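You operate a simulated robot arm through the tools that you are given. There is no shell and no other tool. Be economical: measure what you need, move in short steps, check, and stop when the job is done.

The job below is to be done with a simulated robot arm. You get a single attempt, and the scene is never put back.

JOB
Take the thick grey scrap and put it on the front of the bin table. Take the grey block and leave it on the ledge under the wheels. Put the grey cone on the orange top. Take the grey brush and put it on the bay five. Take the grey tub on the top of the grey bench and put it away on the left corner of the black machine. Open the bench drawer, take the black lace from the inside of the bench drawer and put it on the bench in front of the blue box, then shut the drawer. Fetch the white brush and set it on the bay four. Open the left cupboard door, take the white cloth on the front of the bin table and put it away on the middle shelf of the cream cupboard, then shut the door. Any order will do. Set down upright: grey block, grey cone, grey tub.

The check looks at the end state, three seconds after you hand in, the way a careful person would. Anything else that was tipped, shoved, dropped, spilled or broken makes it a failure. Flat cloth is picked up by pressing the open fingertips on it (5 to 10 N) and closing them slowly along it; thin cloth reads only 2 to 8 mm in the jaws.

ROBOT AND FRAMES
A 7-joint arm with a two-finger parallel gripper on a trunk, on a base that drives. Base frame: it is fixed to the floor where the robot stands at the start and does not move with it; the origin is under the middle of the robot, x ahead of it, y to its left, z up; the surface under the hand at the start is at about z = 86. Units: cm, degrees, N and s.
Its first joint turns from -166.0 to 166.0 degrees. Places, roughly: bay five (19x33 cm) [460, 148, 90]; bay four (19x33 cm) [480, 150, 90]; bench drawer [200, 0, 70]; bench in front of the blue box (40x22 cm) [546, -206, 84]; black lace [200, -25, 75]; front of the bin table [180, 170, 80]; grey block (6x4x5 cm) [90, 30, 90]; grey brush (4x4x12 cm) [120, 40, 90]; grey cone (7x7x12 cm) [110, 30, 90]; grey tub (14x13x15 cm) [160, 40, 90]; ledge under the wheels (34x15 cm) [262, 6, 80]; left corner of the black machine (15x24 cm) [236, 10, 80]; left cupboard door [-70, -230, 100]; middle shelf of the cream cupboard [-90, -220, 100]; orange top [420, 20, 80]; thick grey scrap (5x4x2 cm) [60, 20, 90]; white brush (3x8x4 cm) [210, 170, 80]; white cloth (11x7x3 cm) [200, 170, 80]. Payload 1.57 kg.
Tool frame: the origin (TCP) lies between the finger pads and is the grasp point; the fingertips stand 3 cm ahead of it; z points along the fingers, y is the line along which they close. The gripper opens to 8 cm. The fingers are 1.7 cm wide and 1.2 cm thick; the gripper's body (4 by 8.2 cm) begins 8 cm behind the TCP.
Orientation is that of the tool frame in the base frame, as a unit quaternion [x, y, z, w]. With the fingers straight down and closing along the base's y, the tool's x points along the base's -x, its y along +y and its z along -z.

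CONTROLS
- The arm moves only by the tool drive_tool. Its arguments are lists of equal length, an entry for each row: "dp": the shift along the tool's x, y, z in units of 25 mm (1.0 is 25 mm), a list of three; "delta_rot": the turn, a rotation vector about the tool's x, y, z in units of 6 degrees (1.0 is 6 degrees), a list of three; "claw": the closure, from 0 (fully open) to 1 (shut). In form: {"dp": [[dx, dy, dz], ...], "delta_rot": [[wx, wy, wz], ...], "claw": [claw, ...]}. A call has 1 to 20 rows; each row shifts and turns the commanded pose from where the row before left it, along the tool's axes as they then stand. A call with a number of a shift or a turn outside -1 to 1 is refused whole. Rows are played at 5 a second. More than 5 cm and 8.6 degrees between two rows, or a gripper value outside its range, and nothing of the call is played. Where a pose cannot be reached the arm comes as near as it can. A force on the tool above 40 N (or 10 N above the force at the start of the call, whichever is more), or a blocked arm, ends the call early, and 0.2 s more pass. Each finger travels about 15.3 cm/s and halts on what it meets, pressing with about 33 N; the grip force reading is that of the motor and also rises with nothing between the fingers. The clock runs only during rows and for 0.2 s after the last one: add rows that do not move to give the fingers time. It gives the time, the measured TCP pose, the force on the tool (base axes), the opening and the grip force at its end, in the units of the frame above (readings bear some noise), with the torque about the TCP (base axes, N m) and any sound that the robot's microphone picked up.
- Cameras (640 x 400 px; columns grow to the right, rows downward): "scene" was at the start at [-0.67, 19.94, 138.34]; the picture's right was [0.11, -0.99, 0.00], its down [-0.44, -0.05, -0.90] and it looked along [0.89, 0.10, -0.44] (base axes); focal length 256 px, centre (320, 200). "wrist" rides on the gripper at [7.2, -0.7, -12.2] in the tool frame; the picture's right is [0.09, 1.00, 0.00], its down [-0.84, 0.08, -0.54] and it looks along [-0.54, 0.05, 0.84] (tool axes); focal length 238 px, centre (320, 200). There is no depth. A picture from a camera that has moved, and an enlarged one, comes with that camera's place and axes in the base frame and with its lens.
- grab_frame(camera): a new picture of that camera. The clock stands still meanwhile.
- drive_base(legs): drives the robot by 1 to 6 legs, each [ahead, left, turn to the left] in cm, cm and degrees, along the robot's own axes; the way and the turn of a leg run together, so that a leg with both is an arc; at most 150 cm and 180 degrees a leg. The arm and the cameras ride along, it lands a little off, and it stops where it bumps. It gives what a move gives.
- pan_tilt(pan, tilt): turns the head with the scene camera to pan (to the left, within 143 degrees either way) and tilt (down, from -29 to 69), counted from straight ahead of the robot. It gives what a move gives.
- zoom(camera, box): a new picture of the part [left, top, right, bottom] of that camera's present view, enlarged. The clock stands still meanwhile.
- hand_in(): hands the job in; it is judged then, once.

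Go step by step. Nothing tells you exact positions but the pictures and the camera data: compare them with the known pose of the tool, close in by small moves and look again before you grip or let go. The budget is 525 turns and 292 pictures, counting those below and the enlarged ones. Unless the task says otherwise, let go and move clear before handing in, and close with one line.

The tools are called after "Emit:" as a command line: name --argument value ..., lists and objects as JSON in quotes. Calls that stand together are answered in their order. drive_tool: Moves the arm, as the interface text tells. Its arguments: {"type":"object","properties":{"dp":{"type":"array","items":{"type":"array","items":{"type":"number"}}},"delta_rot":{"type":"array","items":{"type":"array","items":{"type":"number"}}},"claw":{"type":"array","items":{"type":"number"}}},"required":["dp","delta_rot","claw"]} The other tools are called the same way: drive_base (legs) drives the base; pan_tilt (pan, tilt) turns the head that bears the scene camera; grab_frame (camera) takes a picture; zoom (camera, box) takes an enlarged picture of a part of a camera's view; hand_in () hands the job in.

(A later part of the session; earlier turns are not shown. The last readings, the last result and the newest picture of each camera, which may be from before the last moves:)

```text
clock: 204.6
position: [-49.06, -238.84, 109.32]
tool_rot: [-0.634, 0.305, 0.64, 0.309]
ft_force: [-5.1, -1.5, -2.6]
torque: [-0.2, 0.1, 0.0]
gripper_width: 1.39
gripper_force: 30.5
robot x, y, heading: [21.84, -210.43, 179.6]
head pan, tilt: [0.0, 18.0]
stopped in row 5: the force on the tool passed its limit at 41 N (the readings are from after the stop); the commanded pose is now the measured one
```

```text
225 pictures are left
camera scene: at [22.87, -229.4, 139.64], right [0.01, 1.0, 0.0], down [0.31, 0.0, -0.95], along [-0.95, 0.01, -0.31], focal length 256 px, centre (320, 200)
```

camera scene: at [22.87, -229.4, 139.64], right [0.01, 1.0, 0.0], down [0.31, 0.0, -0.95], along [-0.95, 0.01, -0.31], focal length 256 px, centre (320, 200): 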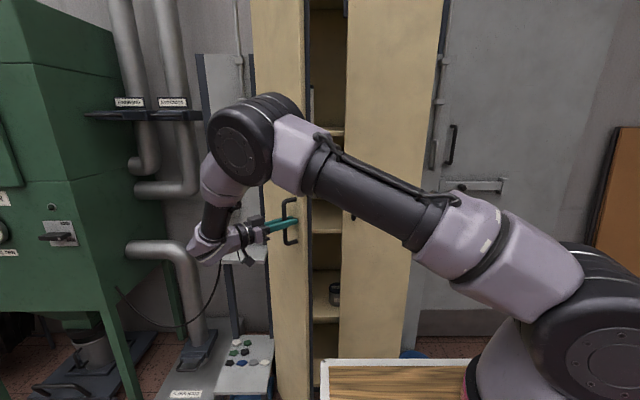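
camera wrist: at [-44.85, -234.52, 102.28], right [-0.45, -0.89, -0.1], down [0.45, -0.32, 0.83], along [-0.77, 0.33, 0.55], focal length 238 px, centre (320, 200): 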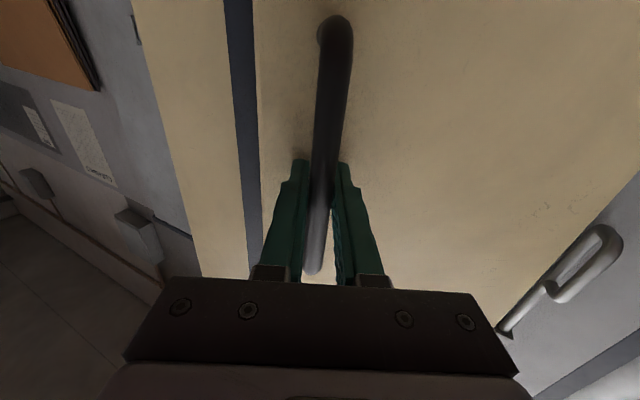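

Door is at about 55°. I'll continue with the tool yaw fixed so the wrist stays clear of the green machine.

Emit:
drive_tool --dp '[[-0.05, 0.14, -0.34], [0, 0.14, -0.34], [0, 0.14, -0.34], [0, 0.14, -0.34], [0, 0.14, -0.34], [0, 0.14, -0.34]]' --delta_rot '[[0, 0, 0], [0, 0, 0], [0, 0, 0], [0, 0, 0], [0, 0, 0], [0, 0, 0]]' --claw '[1, 1, 1, 1, 1, 1]'

Emit:
grab_frame --camera "scene"

```text
clock: 205.9
position: [-47.24, -244.18, 109.45]
tool_rot: [-0.634, 0.303, 0.641, 0.309]
ft_force: [27.9, 6.1, -18.5]
torque: [-0.01, 0.37, 0.0]
gripper_width: 1.41
gripper_force: 30.3
robot x, y, heading: [22.5, -210.34, 179.6]
head pan, tilt: [0.0, 18.0]
```

```text
224 pictures are left
camera scene: at [22.99, -229.38, 139.64], right [0.01, 1.0, 0.0], down [0.31, 0.0, -0.95], along [-0.95, 0.01, -0.31], focal length 256 px, centre (320, 200)
```

scene: 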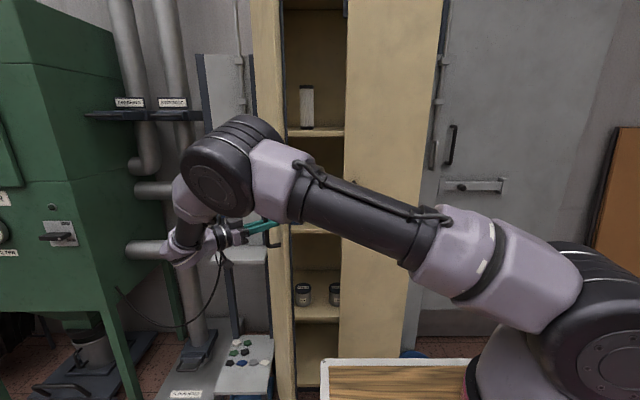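

Emit:
drive_tool --dp '[[0.05, 0.05, -0.42], [0, 0.16, -0.38], [0, 0.16, -0.38], [0, 0.17, -0.36], [0, 0.17, -0.36]]' --delta_rot '[[0, 0, 0], [0, 0, 0], [0, 0, 0], [0, 0, 0], [0, 0, 0]]' --claw '[1, 1, 1, 1, 1]'

Emit:
grab_frame --camera "scene"

```text
clock: 207.0
position: [-46.7, -247.91, 109.61]
tool_rot: [-0.631, 0.303, 0.643, 0.31]
ft_force: [-11.9, -0.1, -8.2]
torque: [-0.38, 0.25, -0.19]
gripper_width: 1.38
gripper_force: 30.3
robot x, y, heading: [22.05, -210.41, 179.5]
head pan, tilt: [0.0, 18.0]
stopped in row 5: the force on the tool passed its limit at 48 N (the readings are from after the stop); the commanded pose is now the measured one
```

```text
223 pictures are left
camera scene: at [22.75, -229.42, 139.64], right [0.01, 1.0, 0.0], down [0.31, 0.0, -0.95], along [-0.95, 0.01, -0.31], focal length 256 px, centre (320, 200)
```

scene: 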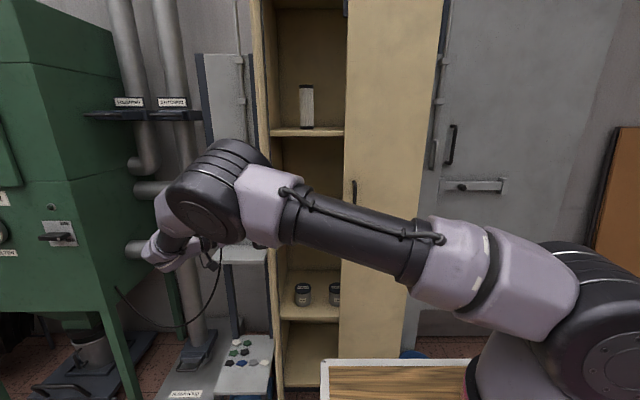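

The door is at ~76°, enough. I'll open the fingers partly and back off the bar.

Emit:
drive_tool --dp '[[0, 0, 0], [0, 0, 0], [0, 0, -0.4], [0, -0.1, -0.4], [0, -0.2, -0.4], [0, -0.3, -0.4], [0, -0.5, -0.4], [0, -0.8, -0.4], [0, -0.8, -0.4]]' --delta_rot '[[0, 0, 0], [0, 0, 0], [0, 0, 0], [0, 0, 0], [0, 0, 0], [0, 0, 0], [0, 0, 0], [0, 0, 0], [0, 0, 0]]' --claw '[0.5, 0.5, 0.5, 0.5, 0.5, 0.5, 0.5, 0.5, 0.5]'

Emit:
grab_frame --camera "wrist"

Emit:
grab_frame --camera "scene"

```text
clock: 209.0
position: [-36.91, -249.26, 109.59]
tool_rot: [-0.631, 0.303, 0.643, 0.31]
ft_force: [-0.4, 0.1, 0.7]
torque: [0.03, 0.01, -0.05]
gripper_width: 3.98
gripper_force: 0.0
robot x, y, heading: [22.12, -210.38, 179.6]
head pan, tilt: [0.0, 18.0]
```

```text
222 pictures are left
camera wrist: at [-28.85, -258.15, 102.04], right [-0.78, -0.62, -0.09], down [0.29, -0.48, 0.83], along [-0.56, 0.62, 0.56], focal length 238 px, centre (320, 200)
```

wrist: 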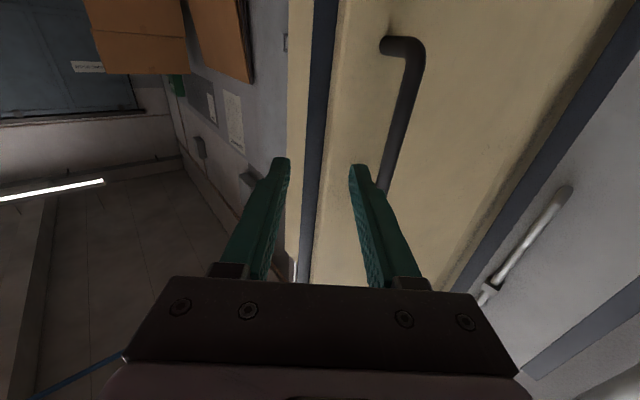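

```text
221 pictures are left
camera scene: at [22.81, -229.4, 139.64], right [0.01, 1.0, 0.0], down [0.31, 0.0, -0.95], along [-0.95, 0.01, -0.31], focal length 256 px, centre (320, 200)
```

scene: 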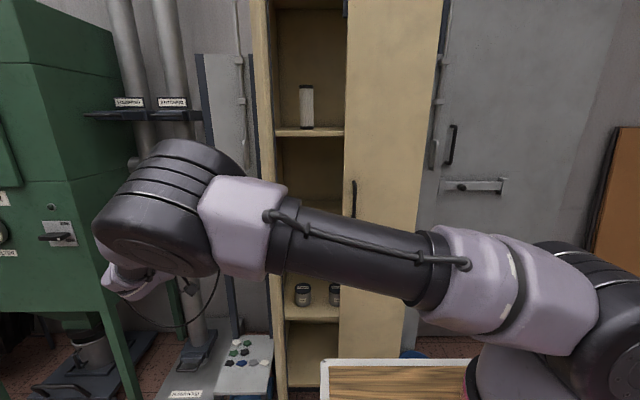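

Emit:
drive_base --legs '[[-35, 0, 0]]'

Emit:
drive_tool --dp '[[0, 0, 0], [0, -0.4, 0], [0, -0.4, 0], [0, -0.4, 0], [0, -0.4, 0], [0, -0.4, 0], [0, -0.4, 0], [0, -0.4, 0], [0, 0, 0]]' --delta_rot '[[-1, 0, 0], [-1, 0, 0], [-1, 0, 0], [-1, 0, 0], [-1, 0, 0], [-1, 0, 0], [-1, 0, 0], [-1, 0, 0], [-0.6, 0, 0]]' --claw '[0.5, 0.5, 0.5, 0.5, 0.5, 0.5, 0.5, 0.5, 0.5]'

Emit:
grab_frame --camera "scene"

```text
clock: 211.3
position: [-2.25, -249.49, 109.46]
tool_rot: [-0.632, 0.302, 0.644, 0.308]
ft_force: [-0.4, -0.3, -0.4]
torque: [0.0, -0.02, 0.04]
gripper_width: 4.03
gripper_force: 0.0
robot x, y, heading: [57.31, -210.76, 179.8]
head pan, tilt: [0.0, 18.0]
```

```text
clock: 213.3
position: [0.97, -243.53, 109.52]
tool_rot: [-0.704, -0.009, 0.71, 0.001]
ft_force: [-0.2, -0.4, 0.0]
torque: [0.01, 0.0, 0.01]
gripper_width: 3.99
gripper_force: 0.1
robot x, y, heading: [56.54, -210.76, 179.4]
head pan, tilt: [0.0, 18.0]
```

```text
220 pictures are left
camera scene: at [57.49, -229.65, 139.64], right [0.01, 1.0, 0.0], down [0.31, 0.0, -0.95], along [-0.95, 0.01, -0.31], focal length 256 px, centre (320, 200)
```

scene: 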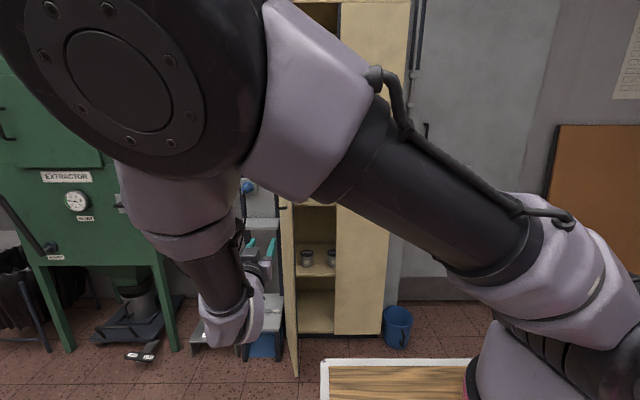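

Emit:
drive_tool --dp '[[0, -0.5, 0.4], [0, -0.5, 0.4], [0, -0.5, 0.4], [0, -0.5, 0.3], [0, -0.5, 0.2], [0, 0, 0], [0, 0, 0], [0, 0, 0], [0, 0, 0], [0, 0, 0], [0, 0, 0], [0, 0, 0], [0, 0, 0], [0, 0, 0], [0, 0, 0], [0, 0, 0], [0, 0, 0], [0, 0, 0], [0, 0, 0]]' --delta_rot '[[0, 0, 0], [0, 0.5, 0], [0, 0.5, 0], [0, 1, 0], [0, 1, 0], [0, 1, 0], [0, 1, 0], [0, 1, 0], [0, 1, 0], [0, 1, 0], [0, 1, 0], [0, 1, 0], [0, 1, 0], [0, 1, 0], [0, 1, 0], [0, 1, 0], [0, 1, 0], [0, 0, 0], [0, 0, 0]]' --claw '[0.5, 0.5, 0.5, 0.5, 0.5, 0.5, 0.5, 0.5, 0.5, 0.5, 0.5, 0.5, 0.5, 0.5, 0.5, 0.5, 0.5, 0.5, 0.5]'

Emit:
grab_frame --camera "scene"

```text
clock: 217.3
position: [-3.26, -237.31, 109.51]
tool_rot: [1.0, 0.004, -0.006, -0.006]
ft_force: [0.1, 0.0, -0.3]
torque: [0.01, 0.0, -0.02]
gripper_width: 4.01
gripper_force: 0.0
robot x, y, heading: [56.63, -210.61, 179.4]
head pan, tilt: [0.0, 18.0]
```

```text
219 pictures are left
camera scene: at [57.49, -229.64, 139.64], right [0.01, 1.0, 0.0], down [0.31, 0.0, -0.95], along [-0.95, 0.01, -0.31], focal length 256 px, centre (320, 200)
```

scene: 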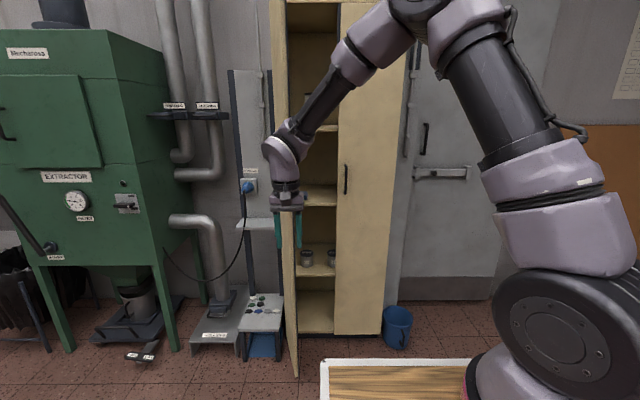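

The left door stays open with the shelves visible; the middle shelf is at z≈99. Next, the bench items from the bench's right side.

Emit:
drive_tool --dp '[[0, 0, -1], [0, 0, -1], [0, 0, -1], [0, 0, -1]]' --delta_rot '[[0, 0, 0], [0, 0, 0], [0, 0, 0], [0, 0, 0]]' --claw '[0, 0, 0, 0]'

Emit:
drive_base --legs '[[0, 0, -89.5], [100, -30, 0], [15, -25, 0]]'

Emit:
pan_tilt --pan 0 --tilt 35

Emit:
grab_frame --camera "scene"

Emit:
pan_tilt --pan -50 --tilt 30

Emit:
grab_frame --camera "scene"

```text
clock: 218.3
position: [-3.3, -237.28, 119.58]
tool_rot: [1.0, 0.003, -0.005, -0.007]
ft_force: [-0.2, 0.1, -0.2]
torque: [0.0, -0.03, -0.01]
gripper_width: 8.0
gripper_force: 0.1
robot x, y, heading: [57.15, -210.64, 179.5]
head pan, tilt: [0.0, 18.0]
```

```text
clock: 229.0
position: [81.49, -36.92, 119.52]
tool_rot: [0.72, -0.694, 0.001, -0.008]
ft_force: [0.0, -0.2, 0.7]
torque: [-0.01, 0.02, -0.01]
gripper_width: 8.02
gripper_force: 0.1
robot x, y, heading: [109.77, -96.34, 91.3]
head pan, tilt: [0.0, 18.0]
```

```text
clock: 229.8
position: [81.33, -36.96, 119.52]
tool_rot: [0.72, -0.694, 0.0, -0.009]
ft_force: [-1.0, -0.2, -0.3]
torque: [0.02, -0.02, 0.01]
gripper_width: 8.0
gripper_force: 0.0
robot x, y, heading: [109.82, -96.35, 91.3]
head pan, tilt: [0.0, 35.0]
```

```text
218 pictures are left
camera scene: at [91.13, -97.97, 136.93], right [1.0, 0.02, 0.0], down [0.01, -0.57, -0.82], along [-0.02, 0.82, -0.57], focal length 256 px, centre (320, 200)
```

scene: 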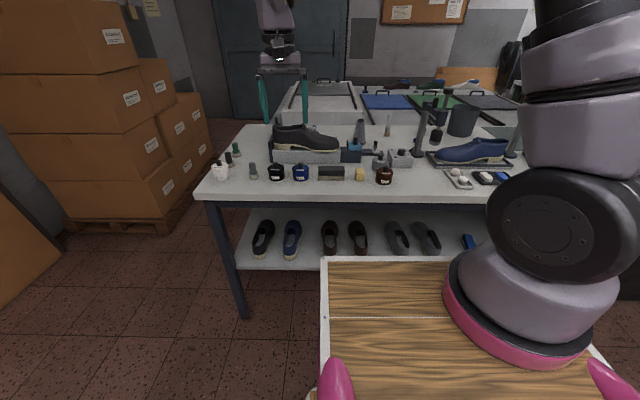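

```text
clock: 230.9
position: [81.46, -36.98, 119.48]
tool_rot: [0.72, -0.694, 0.001, -0.008]
ft_force: [0.5, 0.5, 0.2]
torque: [0.0, -0.01, -0.04]
gripper_width: 7.99
gripper_force: 0.1
robot x, y, heading: [109.79, -96.11, 91.5]
head pan, tilt: [-50.0, 30.0]
```

```text
217 pictures are left
camera scene: at [98.11, -100.8, 137.71], right [0.66, -0.75, 0.0], down [-0.38, -0.33, -0.87], along [0.65, 0.57, -0.5], focal length 256 px, centre (320, 200)
```

scene: 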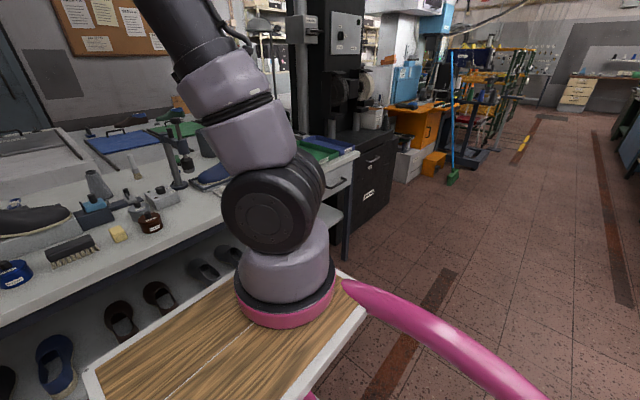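

The bench's near edge is at y≈-20, and the drawer is at its far right end. I'll approach the bench opposite the block.

Emit:
drive_base --legs '[[31, 15, -1.4], [6, 0, 0]]'

Emit:
pan_tilt --pan 0 --tilt 45

Emit:
grab_frame --camera "scene"

Emit:
grab_frame --camera "wrist"

```text
clock: 233.8
position: [67.71, 1.08, 119.47]
tool_rot: [0.711, -0.703, 0.001, -0.009]
ft_force: [-0.2, 0.0, -0.6]
torque: [-0.02, 0.02, -0.06]
gripper_width: 7.99
gripper_force: 0.0
robot x, y, heading: [94.65, -58.76, 90.0]
head pan, tilt: [-50.0, 30.0]
```

```text
clock: 234.9
position: [67.8, 0.89, 119.51]
tool_rot: [0.712, -0.702, 0.001, -0.009]
ft_force: [0.2, 0.2, 0.7]
torque: [-0.04, -0.01, 0.02]
gripper_width: 8.02
gripper_force: 0.0
robot x, y, heading: [94.68, -58.68, 90.0]
head pan, tilt: [0.0, 45.0]
```

```text
216 pictures are left
camera scene: at [75.91, -60.87, 135.45], right [1.0, 0.0, 0.0], down [0.0, -0.71, -0.71], along [0.0, 0.71, -0.71], focal length 256 px, centre (320, 200)
```

scene: 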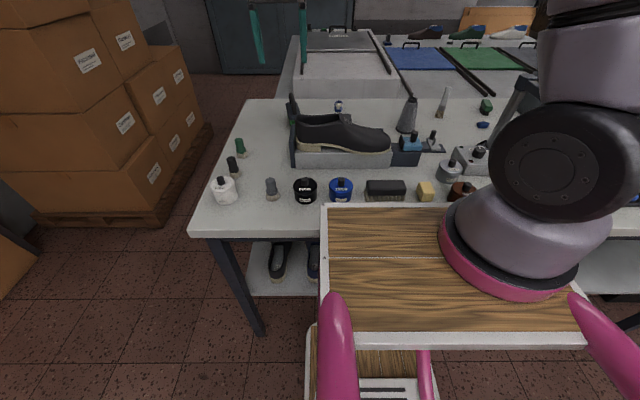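

```text
215 pictures are left
camera wrist: at [68.31, -6.31, 131.56], right [-0.99, -0.1, -0.02], down [-0.1, 0.83, 0.55], along [-0.04, 0.55, -0.83], focal length 238 px, centre (320, 200)
```

wrist: 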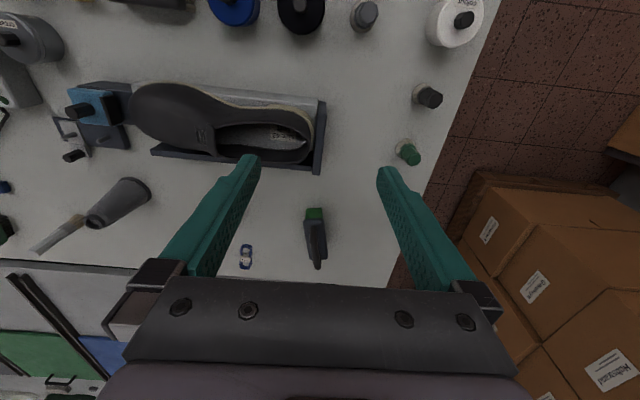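

Emit:
drive_tool --dp '[[-0.9, -0.61, 0.2], [-0.9, -0.61, 0.2], [-0.9, -0.61, 0.2], [-0.9, -0.61, 0.2], [-0.9, -0.61, 0.2], [-0.9, -0.61, 0.2], [-0.9, -0.61, 0.2], [-0.9, -0.61, 0.2], [-0.9, -0.61, 0.2], [-0.9, -0.61, 0.2], [-0.9, -0.61, 0.2], [-0.9, -0.61, 0.2], [0, 0, 0]]' --delta_rot '[[0, 0, 0], [0, 0, 0], [0, 0, 0], [0, 0, 0], [0, 0, 0], [0, 0, 0], [0, 0, 0], [0, 0, 0], [0, 0, 0], [0, 0, 0], [0, 0, 0], [0, 0, 0], [0, 0, 0]]' --claw '[0, 0, 0, 0, 0, 0, 0, 0, 0, 0, 0, 0, 0]'

Emit:
grab_frame --camera "wrist"

```text
clock: 237.8
position: [85.79, 28.25, 114.13]
tool_rot: [0.712, -0.702, 0.001, -0.009]
ft_force: [-0.3, -0.2, 0.4]
torque: [0.02, 0.01, -0.03]
gripper_width: 8.0
gripper_force: 0.1
robot x, y, heading: [94.78, -58.78, 90.0]
head pan, tilt: [0.0, 45.0]
```

```text
214 pictures are left
camera wrist: at [86.42, 20.97, 126.18], right [-0.99, -0.1, -0.02], down [-0.1, 0.83, 0.55], along [-0.04, 0.55, -0.83], focal length 238 px, centre (320, 200)
```

wrist: 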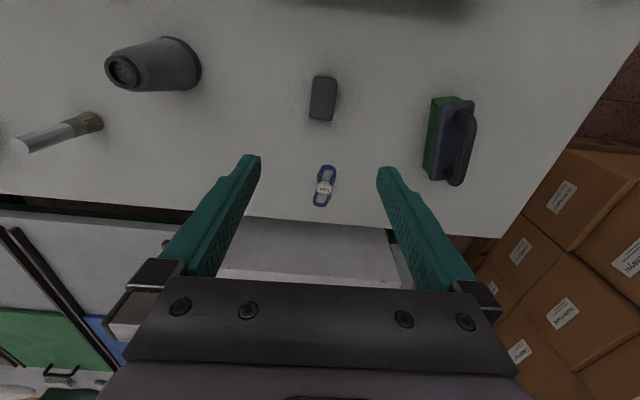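

Emit:
drive_tool --dp '[[0.38, -0.12, 0.9], [0, 0, 0.9], [0, 0, 0.9], [0, 0, 0.9], [0, 0, 0.9], [0, 0, 0.9], [0, 0, 0.9], [0, 0, 0]]' --delta_rot '[[0, 0, 0], [0, 0, 0], [0, 0, 0], [0, 0, 0], [0, 0, 0], [0, 0, 0], [0, 0, 0], [0, 0, 0]]' --claw '[0.2, 0.2, 0.2, 0.2, 0.2, 0.2, 0.2, 0.2]'

Emit:
grab_frame --camera "wrist"

```text
clock: 239.6
position: [86.34, 27.56, 98.47]
tool_rot: [0.711, -0.703, 0.001, -0.009]
ft_force: [-0.6, 0.3, -0.7]
torque: [-0.01, 0.01, -0.04]
gripper_width: 6.4
gripper_force: 0.1
robot x, y, heading: [94.97, -59.23, 89.8]
head pan, tilt: [0.0, 45.0]
```

```text
213 pictures are left
camera wrist: at [86.93, 20.27, 110.49], right [-0.99, -0.1, -0.02], down [-0.1, 0.83, 0.55], along [-0.04, 0.55, -0.83], focal length 238 px, centre (320, 200)
```

wrist: 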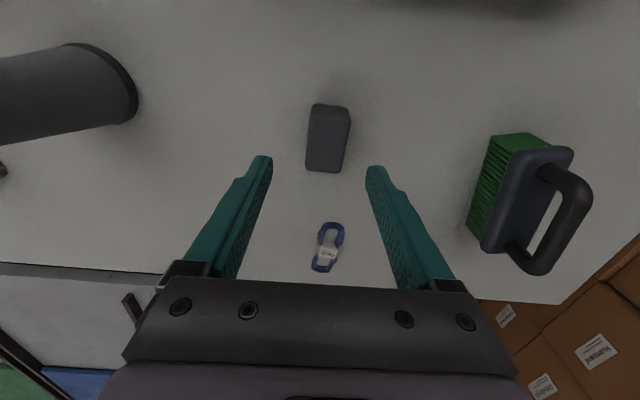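

Emit:
drive_tool --dp '[[0.24, 0.14, 0.8], [0, 0, 0.9], [0, 0, 0.9], [0, 0, 0.75], [0, 0, 0], [0, 0, 0], [0, 0, 0], [0, 0, 0]]' --delta_rot '[[0, 0, 0], [0, 0, 0], [0, 0, 0], [0, 0, 0], [0, 0, 0], [0, 0, 0], [0, 0, 0], [0, 0, 0]]' --claw '[0.2, 0.2, 0.2, 0.2, 0.2, 0.5, 1, 1]'

Emit:
grab_frame --camera "wrist"

```text
clock: 241.3
position: [86.11, 27.08, 90.01]
tool_rot: [0.712, -0.703, 0.0, -0.009]
ft_force: [-1.8, 0.7, 0.2]
torque: [0.0, 0.05, -0.03]
gripper_width: 3.52
gripper_force: 33.0
robot x, y, heading: [94.6, -58.69, 90.0]
head pan, tilt: [0.0, 45.0]
```

```text
212 pictures are left
camera wrist: at [86.71, 19.78, 102.0], right [-0.99, -0.1, -0.02], down [-0.1, 0.83, 0.55], along [-0.04, 0.55, -0.83], focal length 238 px, centre (320, 200)
```

wrist: 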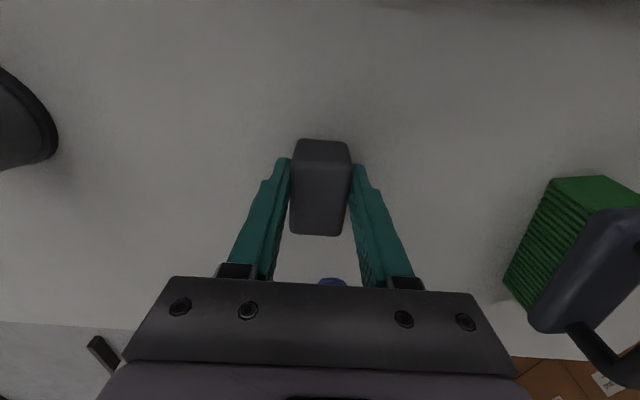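

Block gripped. Lift, back away from the bench, then strafe towards the black machine.

Emit:
drive_tool --dp '[[0, 0, -0.5], [0, 0, -1], [0, 0, -1], [0, 0, -1], [0, 0, -1], [0, 0, -1], [0, 0, -1], [0, 0, -1], [0, 0, -1], [0, 0, -1], [0, 0, -1], [0, 0, -1]]' --delta_rot '[[0, 0, 0], [0, 0, 0], [0, 0, 0], [0, 0, 0], [0, 0, 0], [0, 0, 0], [0, 0, 0], [0, 0, 0], [0, 0, 0], [0, 0, 0], [0, 0, 0], [0, 0, 0]]' --claw '[1, 1, 1, 1, 1, 1, 1, 1, 1, 1, 1, 1]'

Emit:
drive_base --legs '[[-55, 0, 0], [0, -130, 0]]'

Emit:
pan_tilt --pan -5 --tilt 22

Emit:
grab_frame --camera "scene"

```text
clock: 243.9
position: [85.64, 26.66, 118.64]
tool_rot: [0.712, -0.703, 0.002, -0.008]
ft_force: [0.2, -0.8, -0.3]
torque: [-0.02, 0.05, 0.0]
gripper_width: 3.5
gripper_force: 32.6
robot x, y, heading: [94.72, -59.02, 89.7]
head pan, tilt: [0.0, 45.0]
```

```text
clock: 253.1
position: [213.27, -28.56, 118.62]
tool_rot: [0.712, -0.702, 0.001, -0.009]
ft_force: [-0.9, -0.8, -0.6]
torque: [-0.03, 0.0, 0.01]
gripper_width: 3.51
gripper_force: 33.5
robot x, y, heading: [222.02, -114.27, 89.7]
head pan, tilt: [0.0, 45.0]
```

```text
clock: 254.0
position: [213.29, -28.62, 118.65]
tool_rot: [0.711, -0.704, 0.001, -0.009]
ft_force: [0.1, 0.4, -0.4]
torque: [0.01, 0.05, -0.04]
gripper_width: 3.54
gripper_force: 33.0
robot x, y, heading: [222.36, -114.13, 89.8]
head pan, tilt: [-5.0, 22.0]
```

```text
211 pictures are left
camera scene: at [204.24, -114.94, 138.98], right [1.0, -0.09, 0.0], down [-0.03, -0.37, -0.93], along [0.08, 0.92, -0.38], focal length 256 px, centre (320, 200)
```

scene: 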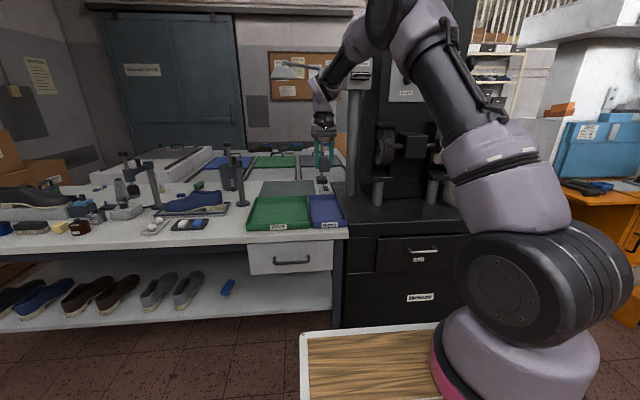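

Emit:
zoom --camera "scene" --box '[230, 90, 490, 330]'

Emit:
pan_tilt --pan -40 --tilt 20

Emit:
grab_frame --camera "scene"

```text
1.67 times, centred on (360, 210) of scene
camera zoom: at [204.24, -114.94, 138.98], right [1.0, -0.09, 0.0], down [-0.03, -0.37, -0.93], along [0.08, 0.92, -0.38], focal length 427 px, centre (253, 183)
```

zoom: 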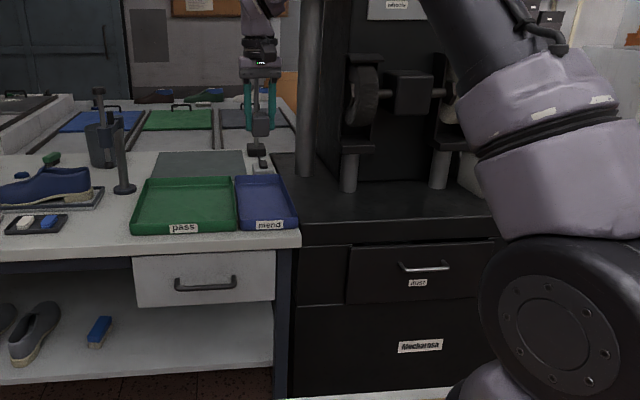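

```text
clock: 255.0
position: [213.28, -28.58, 118.6]
tool_rot: [0.711, -0.703, 0.001, -0.009]
ft_force: [-0.5, -0.2, -1.5]
torque: [0.02, 0.01, -0.01]
gripper_width: 3.51
gripper_force: 33.3
robot x, y, heading: [222.29, -114.15, 89.6]
head pan, tilt: [-40.0, 20.0]
```

```text
209 pictures are left
camera scene: at [209.41, -117.06, 139.31], right [0.76, -0.64, 0.0], down [-0.22, -0.26, -0.94], along [0.61, 0.72, -0.34], focal length 256 px, centre (320, 200)
```

scene: 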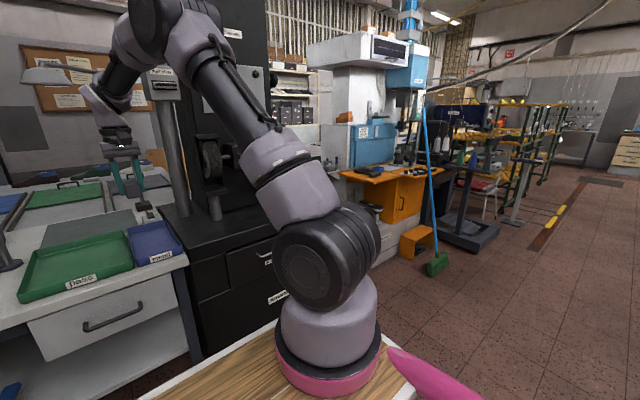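

The ledge is the front strip of the black counter under the polishing wheels (y≈-2..13). I'll line up in front of it.

Emit:
drive_base --legs '[[0, -52, 0.3], [26, 0, 0]]'

Emit:
pan_tilt --pan 0 --tilt 35

Emit:
grab_frame --camera "scene"

Emit:
grab_frame --camera "wrist"

```text
clock: 259.5
position: [266.01, -3.11, 118.61]
tool_rot: [0.709, -0.705, 0.001, -0.009]
ft_force: [0.6, -0.5, -0.3]
torque: [-0.03, 0.0, -0.01]
gripper_width: 3.5
gripper_force: 32.8
robot x, y, heading: [274.4, -88.29, 89.6]
head pan, tilt: [-40.0, 20.0]
```

```text
clock: 260.6
position: [265.79, -2.99, 118.71]
tool_rot: [0.709, -0.705, 0.001, -0.009]
ft_force: [0.1, 0.2, -1.2]
torque: [0.0, 0.0, 0.02]
gripper_width: 3.52
gripper_force: 32.8
robot x, y, heading: [274.89, -88.43, 89.3]
head pan, tilt: [0.0, 35.0]
```

```text
208 pictures are left
camera scene: at [255.6, -89.76, 136.93], right [1.0, -0.01, 0.0], down [-0.01, -0.57, -0.82], along [0.01, 0.82, -0.57], focal length 256 px, centre (320, 200)
```

scene: 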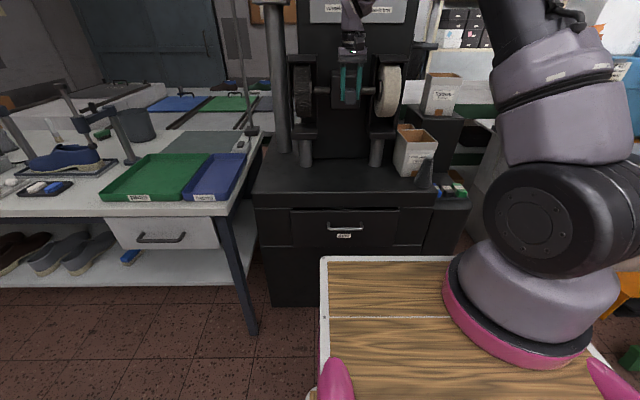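

```text
207 pictures are left
camera wrist: at [266.44, -10.38, 130.66], right [-1.0, -0.1, -0.02], down [-0.09, 0.83, 0.55], along [-0.04, 0.55, -0.83], focal length 238 px, centre (320, 200)
```

wrist: 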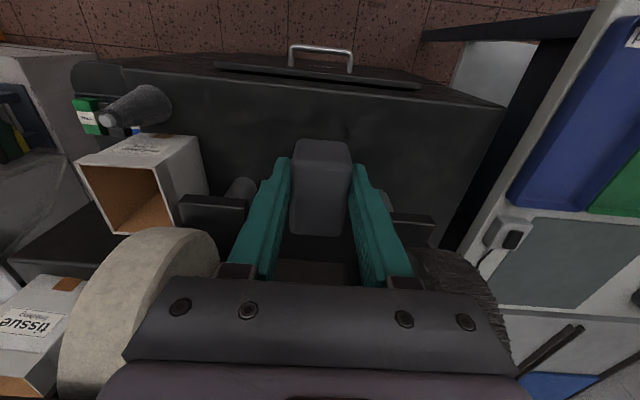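

Emit:
drive_tool --dp '[[-0.8, 0, 0], [-0.8, 0, 0], [-0.8, 0, 0], [-0.8, 0, 0], [0, 0, 1], [0, 0, 1], [0, 0, 1], [0, 0, 1], [0, 0, 1], [0, 0, 1], [0, 0, 1], [0, 0, 1], [0, 0, 1], [0, 0, 1], [0, 0, 1], [0, 0, 1], [0, 0, 0]]' --delta_rot '[[0, 0, 0], [0, 0, 0], [0, 0, 0], [0, 0, 0], [0, 0, 0], [0, 0, 0], [0, 0, 0], [0, 0, 0], [0, 0, 0], [0, 0, 0], [0, 0, 0], [0, 0, 0], [0, 0, 0], [0, 0, 0], [0, 0, 0], [0, 0, 0], [0, 0, 0]]' --claw '[1, 1, 1, 1, 1, 1, 1, 1, 1, 1, 1, 1, 1, 1, 1, 1, 1]'

Emit:
zoom --camera "scene" --box '[250, 80, 450, 220]'

Emit:
grab_frame --camera "wrist"

```text
clock: 264.2
position: [266.23, 5.12, 88.72]
tool_rot: [0.709, -0.706, 0.001, -0.008]
ft_force: [0.4, 0.0, 0.1]
torque: [-0.02, -0.01, -0.01]
gripper_width: 3.52
gripper_force: 32.8
robot x, y, heading: [274.31, -88.46, 89.6]
head pan, tilt: [0.0, 35.0]
```

```text
2.86 times, centred on (350, 150) of scene
camera zoom: at [255.59, -89.77, 136.93], right [1.0, -0.01, 0.0], down [-0.01, -0.57, -0.82], along [0.01, 0.82, -0.57], focal length 733 px, centre (234, 343)
```

zoom: 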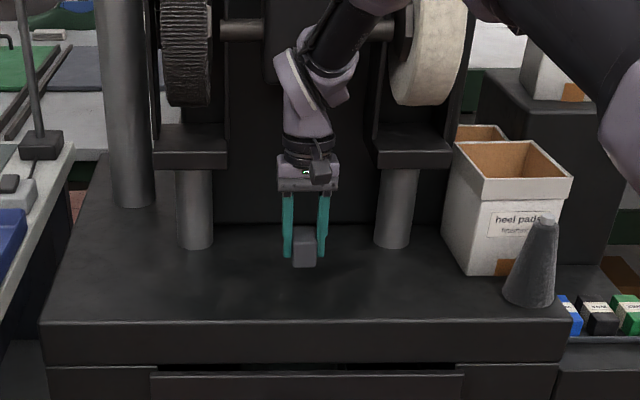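

```text
205 pictures are left
camera wrist: at [266.85, -2.11, 100.76], right [-1.0, -0.1, -0.02], down [-0.09, 0.83, 0.55], along [-0.04, 0.55, -0.83], focal length 238 px, centre (320, 200)
```

wrist: 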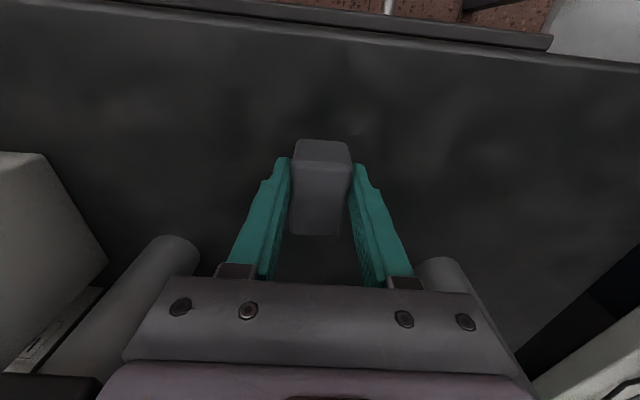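

Emit:
drive_tool --dp '[[0, 0, 0.5], [0, 0, 0.5], [0, 0, 0.3], [0, 0, 0]]' --delta_rot '[[0, 0, 0], [0, 0, 0], [0, 0, 0], [0, 0, 0]]' --claw '[1, 1, 1, 1]'

Emit:
zoom --camera "scene" --box '[300, 130, 400, 200]'

```text
clock: 265.2
position: [266.52, 5.39, 85.62]
tool_rot: [0.709, -0.705, 0.001, -0.009]
ft_force: [-0.4, -0.3, -1.2]
torque: [-0.05, -0.02, 0.01]
gripper_width: 3.51
gripper_force: 33.9
robot x, y, heading: [274.6, -88.87, 89.6]
head pan, tilt: [0.0, 35.0]
```

```text
5.71 times, centred on (350, 165) of scene
camera zoom: at [255.59, -89.76, 136.93], right [1.0, -0.01, 0.0], down [-0.01, -0.57, -0.82], along [0.01, 0.82, -0.57], focal length 1465 px, centre (149, 400)
```

zoom: 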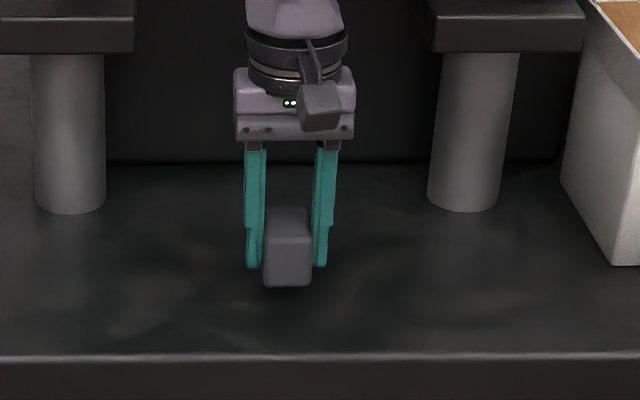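

Emit:
drive_tool --dp '[[0, 0, 0.12], [0, 0, 0.12], [0, 0, 0.12], [0, 0, 0]]' --delta_rot '[[0, 0, 0], [0, 0, 0], [0, 0, 0], [0, 0, 0]]' --claw '[1, 1, 1, 1]'

```text
clock: 266.2
position: [266.33, 5.46, 84.65]
tool_rot: [0.709, -0.705, 0.001, -0.009]
ft_force: [-1.2, 0.3, -0.4]
torque: [-0.05, -0.02, -0.02]
gripper_width: 3.52
gripper_force: 33.1
robot x, y, heading: [274.51, -88.51, 89.5]
head pan, tilt: [0.0, 35.0]
```

Emit:
drive_tool --dp '[[0, 0, 0.1], [0, 0, 0.1], [0, 0, 0]]' --delta_rot '[[0, 0, 0], [0, 0, 0], [0, 0, 0]]' --claw '[1, 1, 1]'

```text
clock: 267.0
position: [266.3, 5.3, 84.01]
tool_rot: [0.709, -0.706, 0.001, -0.009]
ft_force: [0.4, -0.2, -0.9]
torque: [0.0, 0.03, 0.01]
gripper_width: 3.52
gripper_force: 32.6
robot x, y, heading: [274.61, -88.7, 89.6]
head pan, tilt: [0.0, 35.0]
```

Emit:
drive_tool --dp '[[0, 0, 0.08], [0, 0, 0.08], [0, 0, 0]]' --delta_rot '[[0, 0, 0], [0, 0, 0], [0, 0, 0]]' --claw '[1, 1, 1]'

Emit:
zoom --camera "scene" --box '[300, 130, 400, 200]'

```text
clock: 267.8
position: [266.4, 5.35, 83.9]
tool_rot: [0.708, -0.706, 0.001, -0.01]
ft_force: [2.8, -9.8, 21.5]
torque: [-0.24, 0.27, 0.11]
gripper_width: 3.51
gripper_force: 33.0
robot x, y, heading: [274.65, -88.98, 89.6]
head pan, tilt: [0.0, 35.0]
```

```text
5.71 times, centred on (350, 165) of scene
camera zoom: at [255.62, -89.89, 136.93], right [1.0, -0.01, 0.0], down [-0.01, -0.57, -0.82], along [0.01, 0.82, -0.57], focal length 1465 px, centre (149, 400)
```

zoom: 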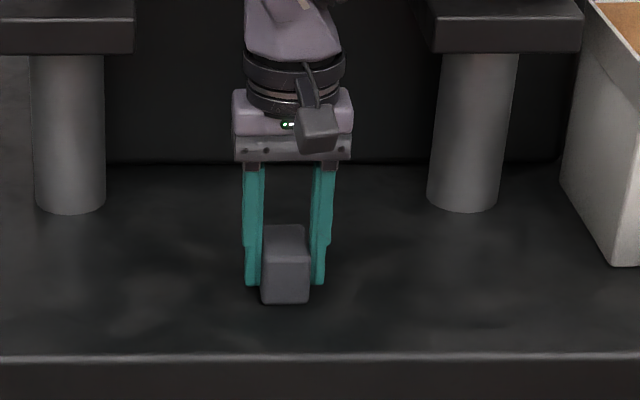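

Contact with the ledge (z≈80). I'll release and lift.

Emit:
drive_tool --dp '[[0, 0, -0.06], [0, 0, 0], [0, 0, 0], [0, 0, -0.3], [0, 0, -1], [0, 0, -1], [0, 0, -1], [0, 0, -1], [0, 0, -1], [0, 0, -1], [0, 0, -1], [0, 0, -1], [0, 0, -1], [0, 0, -1], [0, 0, -1], [0, 0, -1], [0, 0, -1], [0, 0, -1]]' --delta_rot '[[0, 0, 0], [0, 0, 0], [0, 0, 0], [0, 0, 0], [0, 0, 0], [0, 0, 0], [0, 0, 0], [0, 0, 0], [0, 0, 0], [0, 0, 0], [0, 0, 0], [0, 0, 0], [0, 0, 0], [0, 0, 0], [0, 0, 0], [0, 0, 0], [0, 0, 0], [0, 0, 0]]' --claw '[1, 0.35, 0.35, 0.35, 0.35, 0.35, 0.35, 0.35, 0.35, 0.35, 0.35, 0.35, 0.35, 0.35, 0.35, 0.35, 0.35, 0.35]'

Emit:
zoom --camera "scene" --box '[250, 80, 450, 220]'

```text
clock: 271.6
position: [265.73, 5.22, 119.65]
tool_rot: [0.71, -0.705, 0.001, -0.009]
ft_force: [-0.1, -0.2, 0.5]
torque: [-0.02, 0.02, -0.01]
gripper_width: 5.2
gripper_force: 0.0
robot x, y, heading: [274.65, -88.72, 89.3]
head pan, tilt: [0.0, 35.0]
```

```text
2.86 times, centred on (350, 150) of scene
camera zoom: at [255.59, -89.75, 136.93], right [1.0, -0.01, 0.0], down [-0.01, -0.57, -0.82], along [0.01, 0.82, -0.57], focal length 733 px, centre (234, 343)
```

zoom: 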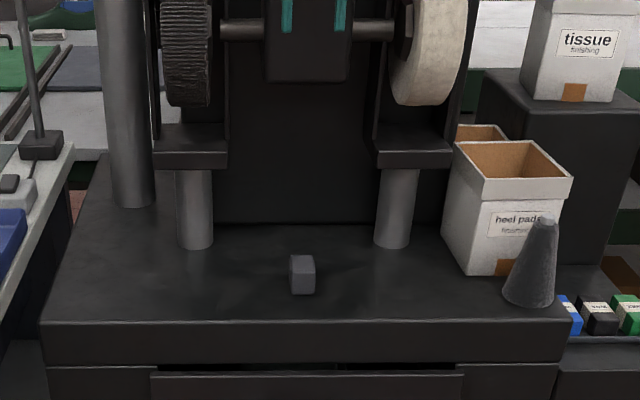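

The block stands on the ledge. Next the grey tub: back off, strafe to it, and look into it.

Emit:
drive_base --legs '[[-22, 0, 0.6], [0, 107, 0], [28, 0, 0]]'

Emit:
pan_tilt --pan -5 --tilt 35

Emit:
grab_frame --camera "scene"

Emit:
grab_frame --camera "wrist"

```text
clock: 279.9
position: [154.57, 9.47, 119.59]
tool_rot: [0.721, -0.693, 0.002, -0.009]
ft_force: [-0.5, -0.2, 0.4]
torque: [0.01, 0.01, 0.01]
gripper_width: 5.19
gripper_force: 0.1
robot x, y, heading: [166.74, -84.12, 91.1]
head pan, tilt: [0.0, 35.0]
```

```text
clock: 280.6
position: [154.6, 9.26, 119.65]
tool_rot: [0.721, -0.693, 0.001, -0.008]
ft_force: [0.0, -0.2, 0.0]
torque: [-0.02, -0.01, 0.01]
gripper_width: 5.18
gripper_force: 0.1
robot x, y, heading: [166.66, -84.29, 91.5]
head pan, tilt: [-5.0, 35.0]
```

```text
201 pictures are left
camera scene: at [148.53, -85.91, 136.93], right [1.0, -0.06, 0.0], down [-0.03, -0.57, -0.82], along [0.05, 0.82, -0.57], focal length 256 px, centre (320, 200)
```

scene: 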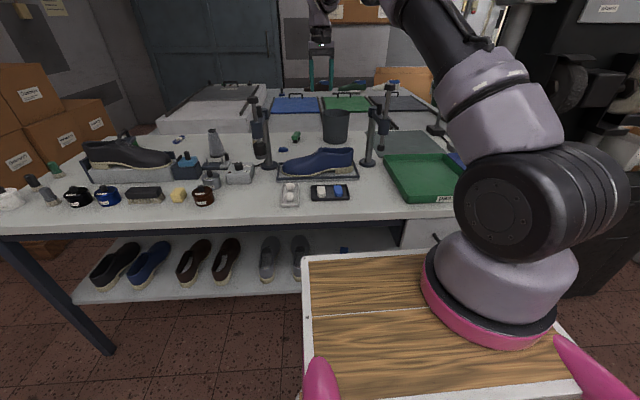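

```text
200 pictures are left
camera wrist: at [155.41, 1.97, 131.65], right [-0.99, -0.13, -0.02], down [-0.12, 0.83, 0.55], along [-0.06, 0.55, -0.84], focal length 238 px, centre (320, 200)
```

wrist: 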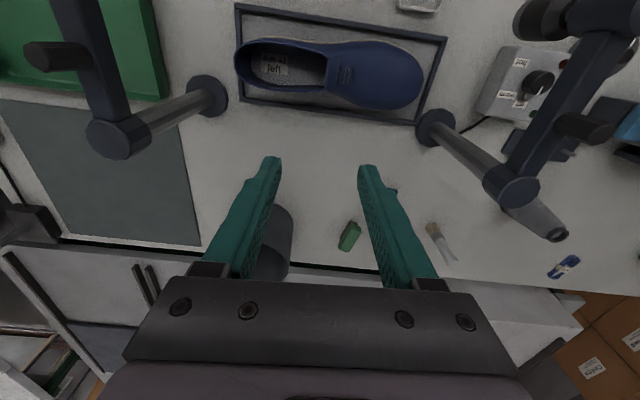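

The tub's centre is about (163.5, 40), beyond two low press stands (tops z≈109). I'll move in and turn the tool so it can pinch the near wall.

Emit:
drive_base --legs '[[25, -4, -1.3]]'

Emit:
drive_tool --dp '[[0, 0, -0.4], [0, 0, 0], [0, 0, 0], [0, 0, 0], [0, 0, 0], [0, 0, 0], [0, 0, 0], [0, 0, 0], [0, 0, 0], [0, 0, 0], [0, 0, 0], [0, 0, 0], [0, 0, 0], [0, 0, 0], [0, 0, 0], [0, 0, 0]]' --delta_rot '[[0, 0, 0], [0, 0, 1], [0, 0, 1], [0, 0, 1], [0, 0, 1], [0, 0, 1], [0, 0, 1], [0, 0, 1], [0, 0, 1], [0, 0, 1], [0, 0, 1], [0, 0, 1], [0, 0, 1], [0, 0, 1], [0, 0, 1], [0, 0, 1]]' --claw '[0.35, 0.35, 0.35, 0.35, 0.35, 0.35, 0.35, 0.35, 0.35, 0.35, 0.35, 0.35, 0.35, 0.35, 0.35, 0.35]'

Emit:
grab_frame --camera "wrist"

Emit:
grab_frame --camera "scene"

```text
clock: 282.5
position: [160.4, 33.67, 119.4]
tool_rot: [0.712, -0.702, 0.002, -0.009]
ft_force: [0.0, 0.6, -0.5]
torque: [-0.02, -0.03, -0.01]
gripper_width: 5.2
gripper_force: 0.0
robot x, y, heading: [169.66, -60.01, 89.9]
head pan, tilt: [-5.0, 35.0]
stopped in leg 1: the robot was blocked; the commanded pose is now the measured one
```

```text
clock: 285.9
position: [160.45, 33.72, 120.53]
tool_rot: [-0.006, 1.0, 0.005, 0.008]
ft_force: [0.2, -0.4, -0.3]
torque: [-0.02, -0.01, 0.04]
gripper_width: 5.22
gripper_force: 0.0
robot x, y, heading: [169.96, -59.86, 89.9]
head pan, tilt: [-5.0, 35.0]
```

```text
199 pictures are left
camera wrist: at [153.08, 32.79, 132.48], right [-0.1, 0.99, 0.01], down [0.83, 0.08, 0.56], along [0.55, 0.06, -0.83], focal length 238 px, centre (320, 200)
```

wrist: 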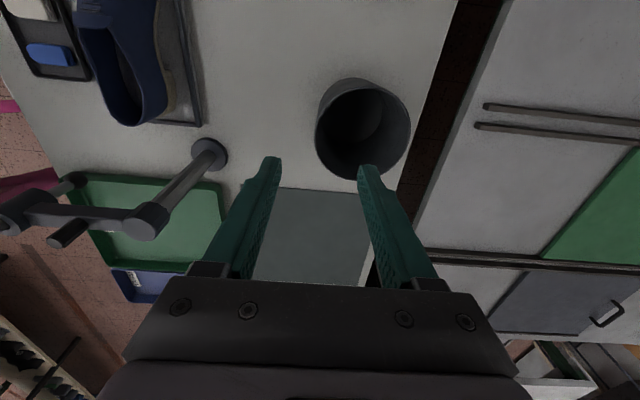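

```text
198 pictures are left
camera scene: at [151.85, -61.29, 136.93], right [1.0, -0.09, 0.0], down [-0.05, -0.57, -0.82], along [0.07, 0.82, -0.57], focal length 256 px, centre (320, 200)
```

scene: 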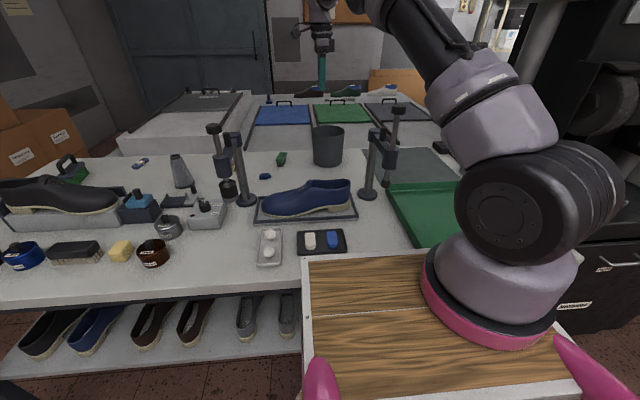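

Tub rim: centre (162, 39.5), near wall y≈33.5. I'll descend with one finger inside and one outside.

Emit:
drive_tool --dp '[[-0.64, 0, 0.9], [0, 0, 0.9], [0, 0, 0.9], [0, 0, 0.9], [0, 0, 0.9], [0, 0, 0.9], [0, 0, 0]]' --delta_rot '[[0, 0, 0], [0, 0, 0], [0, 0, 0], [0, 0, 0], [0, 0, 0], [0, 0, 0], [0, 0, 0]]' --claw '[0.35, 0.35, 0.35, 0.35, 0.35, 0.35, 0.35]'

Emit:
grab_frame --camera "wrist"

Emit:
zoom --camera "scene" --box '[220, 60, 440, 210]'

```text
clock: 287.5
position: [162.32, 33.87, 106.92]
tool_rot: [-0.006, 1.0, 0.004, 0.009]
ft_force: [0.0, -0.8, -0.8]
torque: [-0.02, 0.01, 0.0]
gripper_width: 5.21
gripper_force: 0.1
robot x, y, heading: [170.15, -60.02, 89.8]
head pan, tilt: [-5.0, 35.0]
```

```text
197 pictures are left
camera wrist: at [154.97, 32.96, 118.96], right [-0.11, 0.99, 0.01], down [0.83, 0.08, 0.56], along [0.55, 0.06, -0.83], focal length 238 px, centre (320, 200)
```

wrist: 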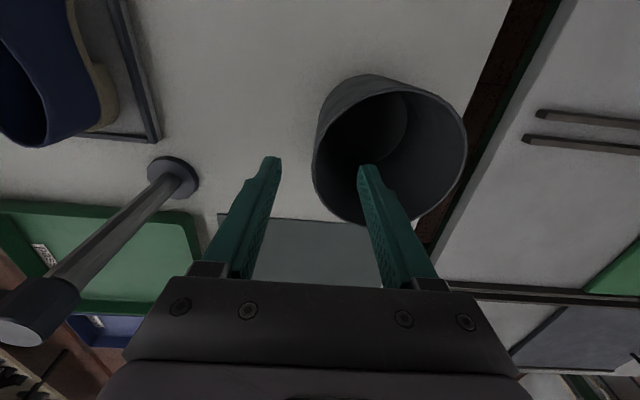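

```text
2.67 times, centred on (330, 135) of scene
camera zoom: at [151.85, -61.3, 136.93], right [1.0, -0.09, 0.0], down [-0.05, -0.57, -0.82], along [0.07, 0.82, -0.57], focal length 684 px, centre (293, 373)
```

zoom: 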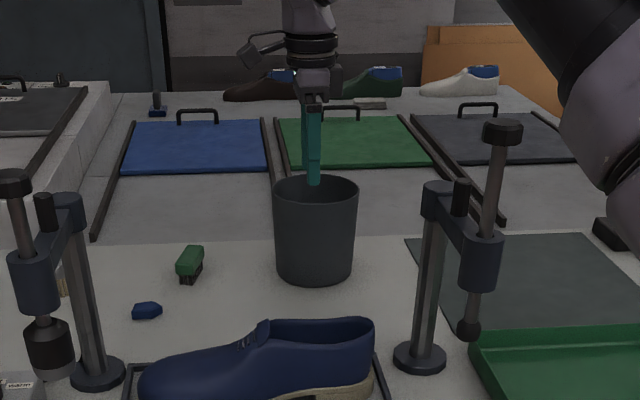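

Emit:
drive_tool --dp '[[0, -0.2, 0.7], [0, 0, 0.7], [0, 0, 0.7], [0, 0, 0.66], [0, 0, 0]]' --delta_rot '[[0, 0, 0], [0, 0, 0], [0, 0, 0], [0, 0, 0], [0, 0, 0]]' --claw '[0.35, 0.35, 0.35, 0.35, 0.35]'

Emit:
grab_frame --camera "wrist"

```text
clock: 288.7
position: [162.27, 33.34, 100.1]
tool_rot: [-0.007, 1.0, 0.005, 0.008]
ft_force: [0.2, -0.3, 0.9]
torque: [0.03, -0.01, -0.01]
gripper_width: 5.18
gripper_force: 0.1
robot x, y, heading: [169.8, -60.38, 89.8]
head pan, tilt: [-5.0, 35.0]
```

```text
195 pictures are left
camera wrist: at [155.0, 32.46, 112.04], right [-0.11, 0.99, 0.01], down [0.83, 0.08, 0.56], along [0.55, 0.06, -0.83], focal length 238 px, centre (320, 200)
```

wrist: 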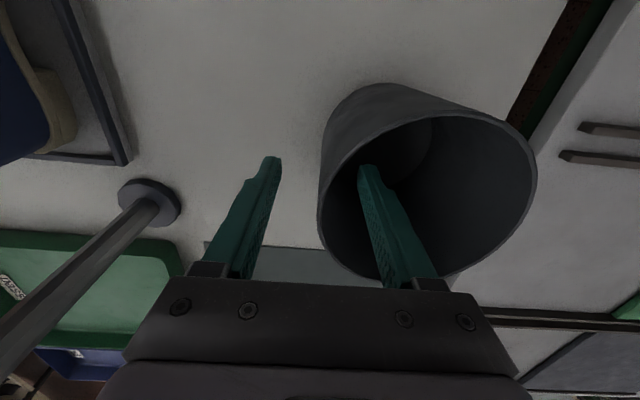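

Emit:
drive_tool --dp '[[0, 0, 0.4], [0, 0, 0], [0, 0, 0], [0, 0, 0], [0, 0, 0]]' --delta_rot '[[0, 0, 0], [0, 0, 0], [0, 0, 0], [0, 0, 0], [0, 0, 0]]' --claw '[0.35, 0.5, 0.7, 1, 1]'

Emit:
grab_frame --camera "wrist"

```text
clock: 289.9
position: [162.38, 33.41, 99.2]
tool_rot: [-0.007, 1.0, 0.005, 0.008]
ft_force: [2.2, 1.8, 8.0]
torque: [1.17, -0.25, -0.2]
gripper_width: 0.73
gripper_force: 26.3
robot x, y, heading: [169.69, -60.08, 90.0]
head pan, tilt: [-5.0, 35.0]
```

```text
194 pictures are left
camera wrist: at [155.03, 32.49, 111.2], right [-0.11, 0.99, 0.01], down [0.83, 0.08, 0.56], along [0.55, 0.07, -0.83], focal length 238 px, centre (320, 200)
```

wrist: 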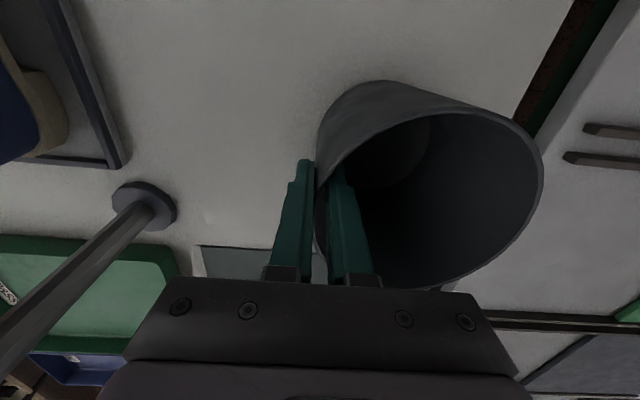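

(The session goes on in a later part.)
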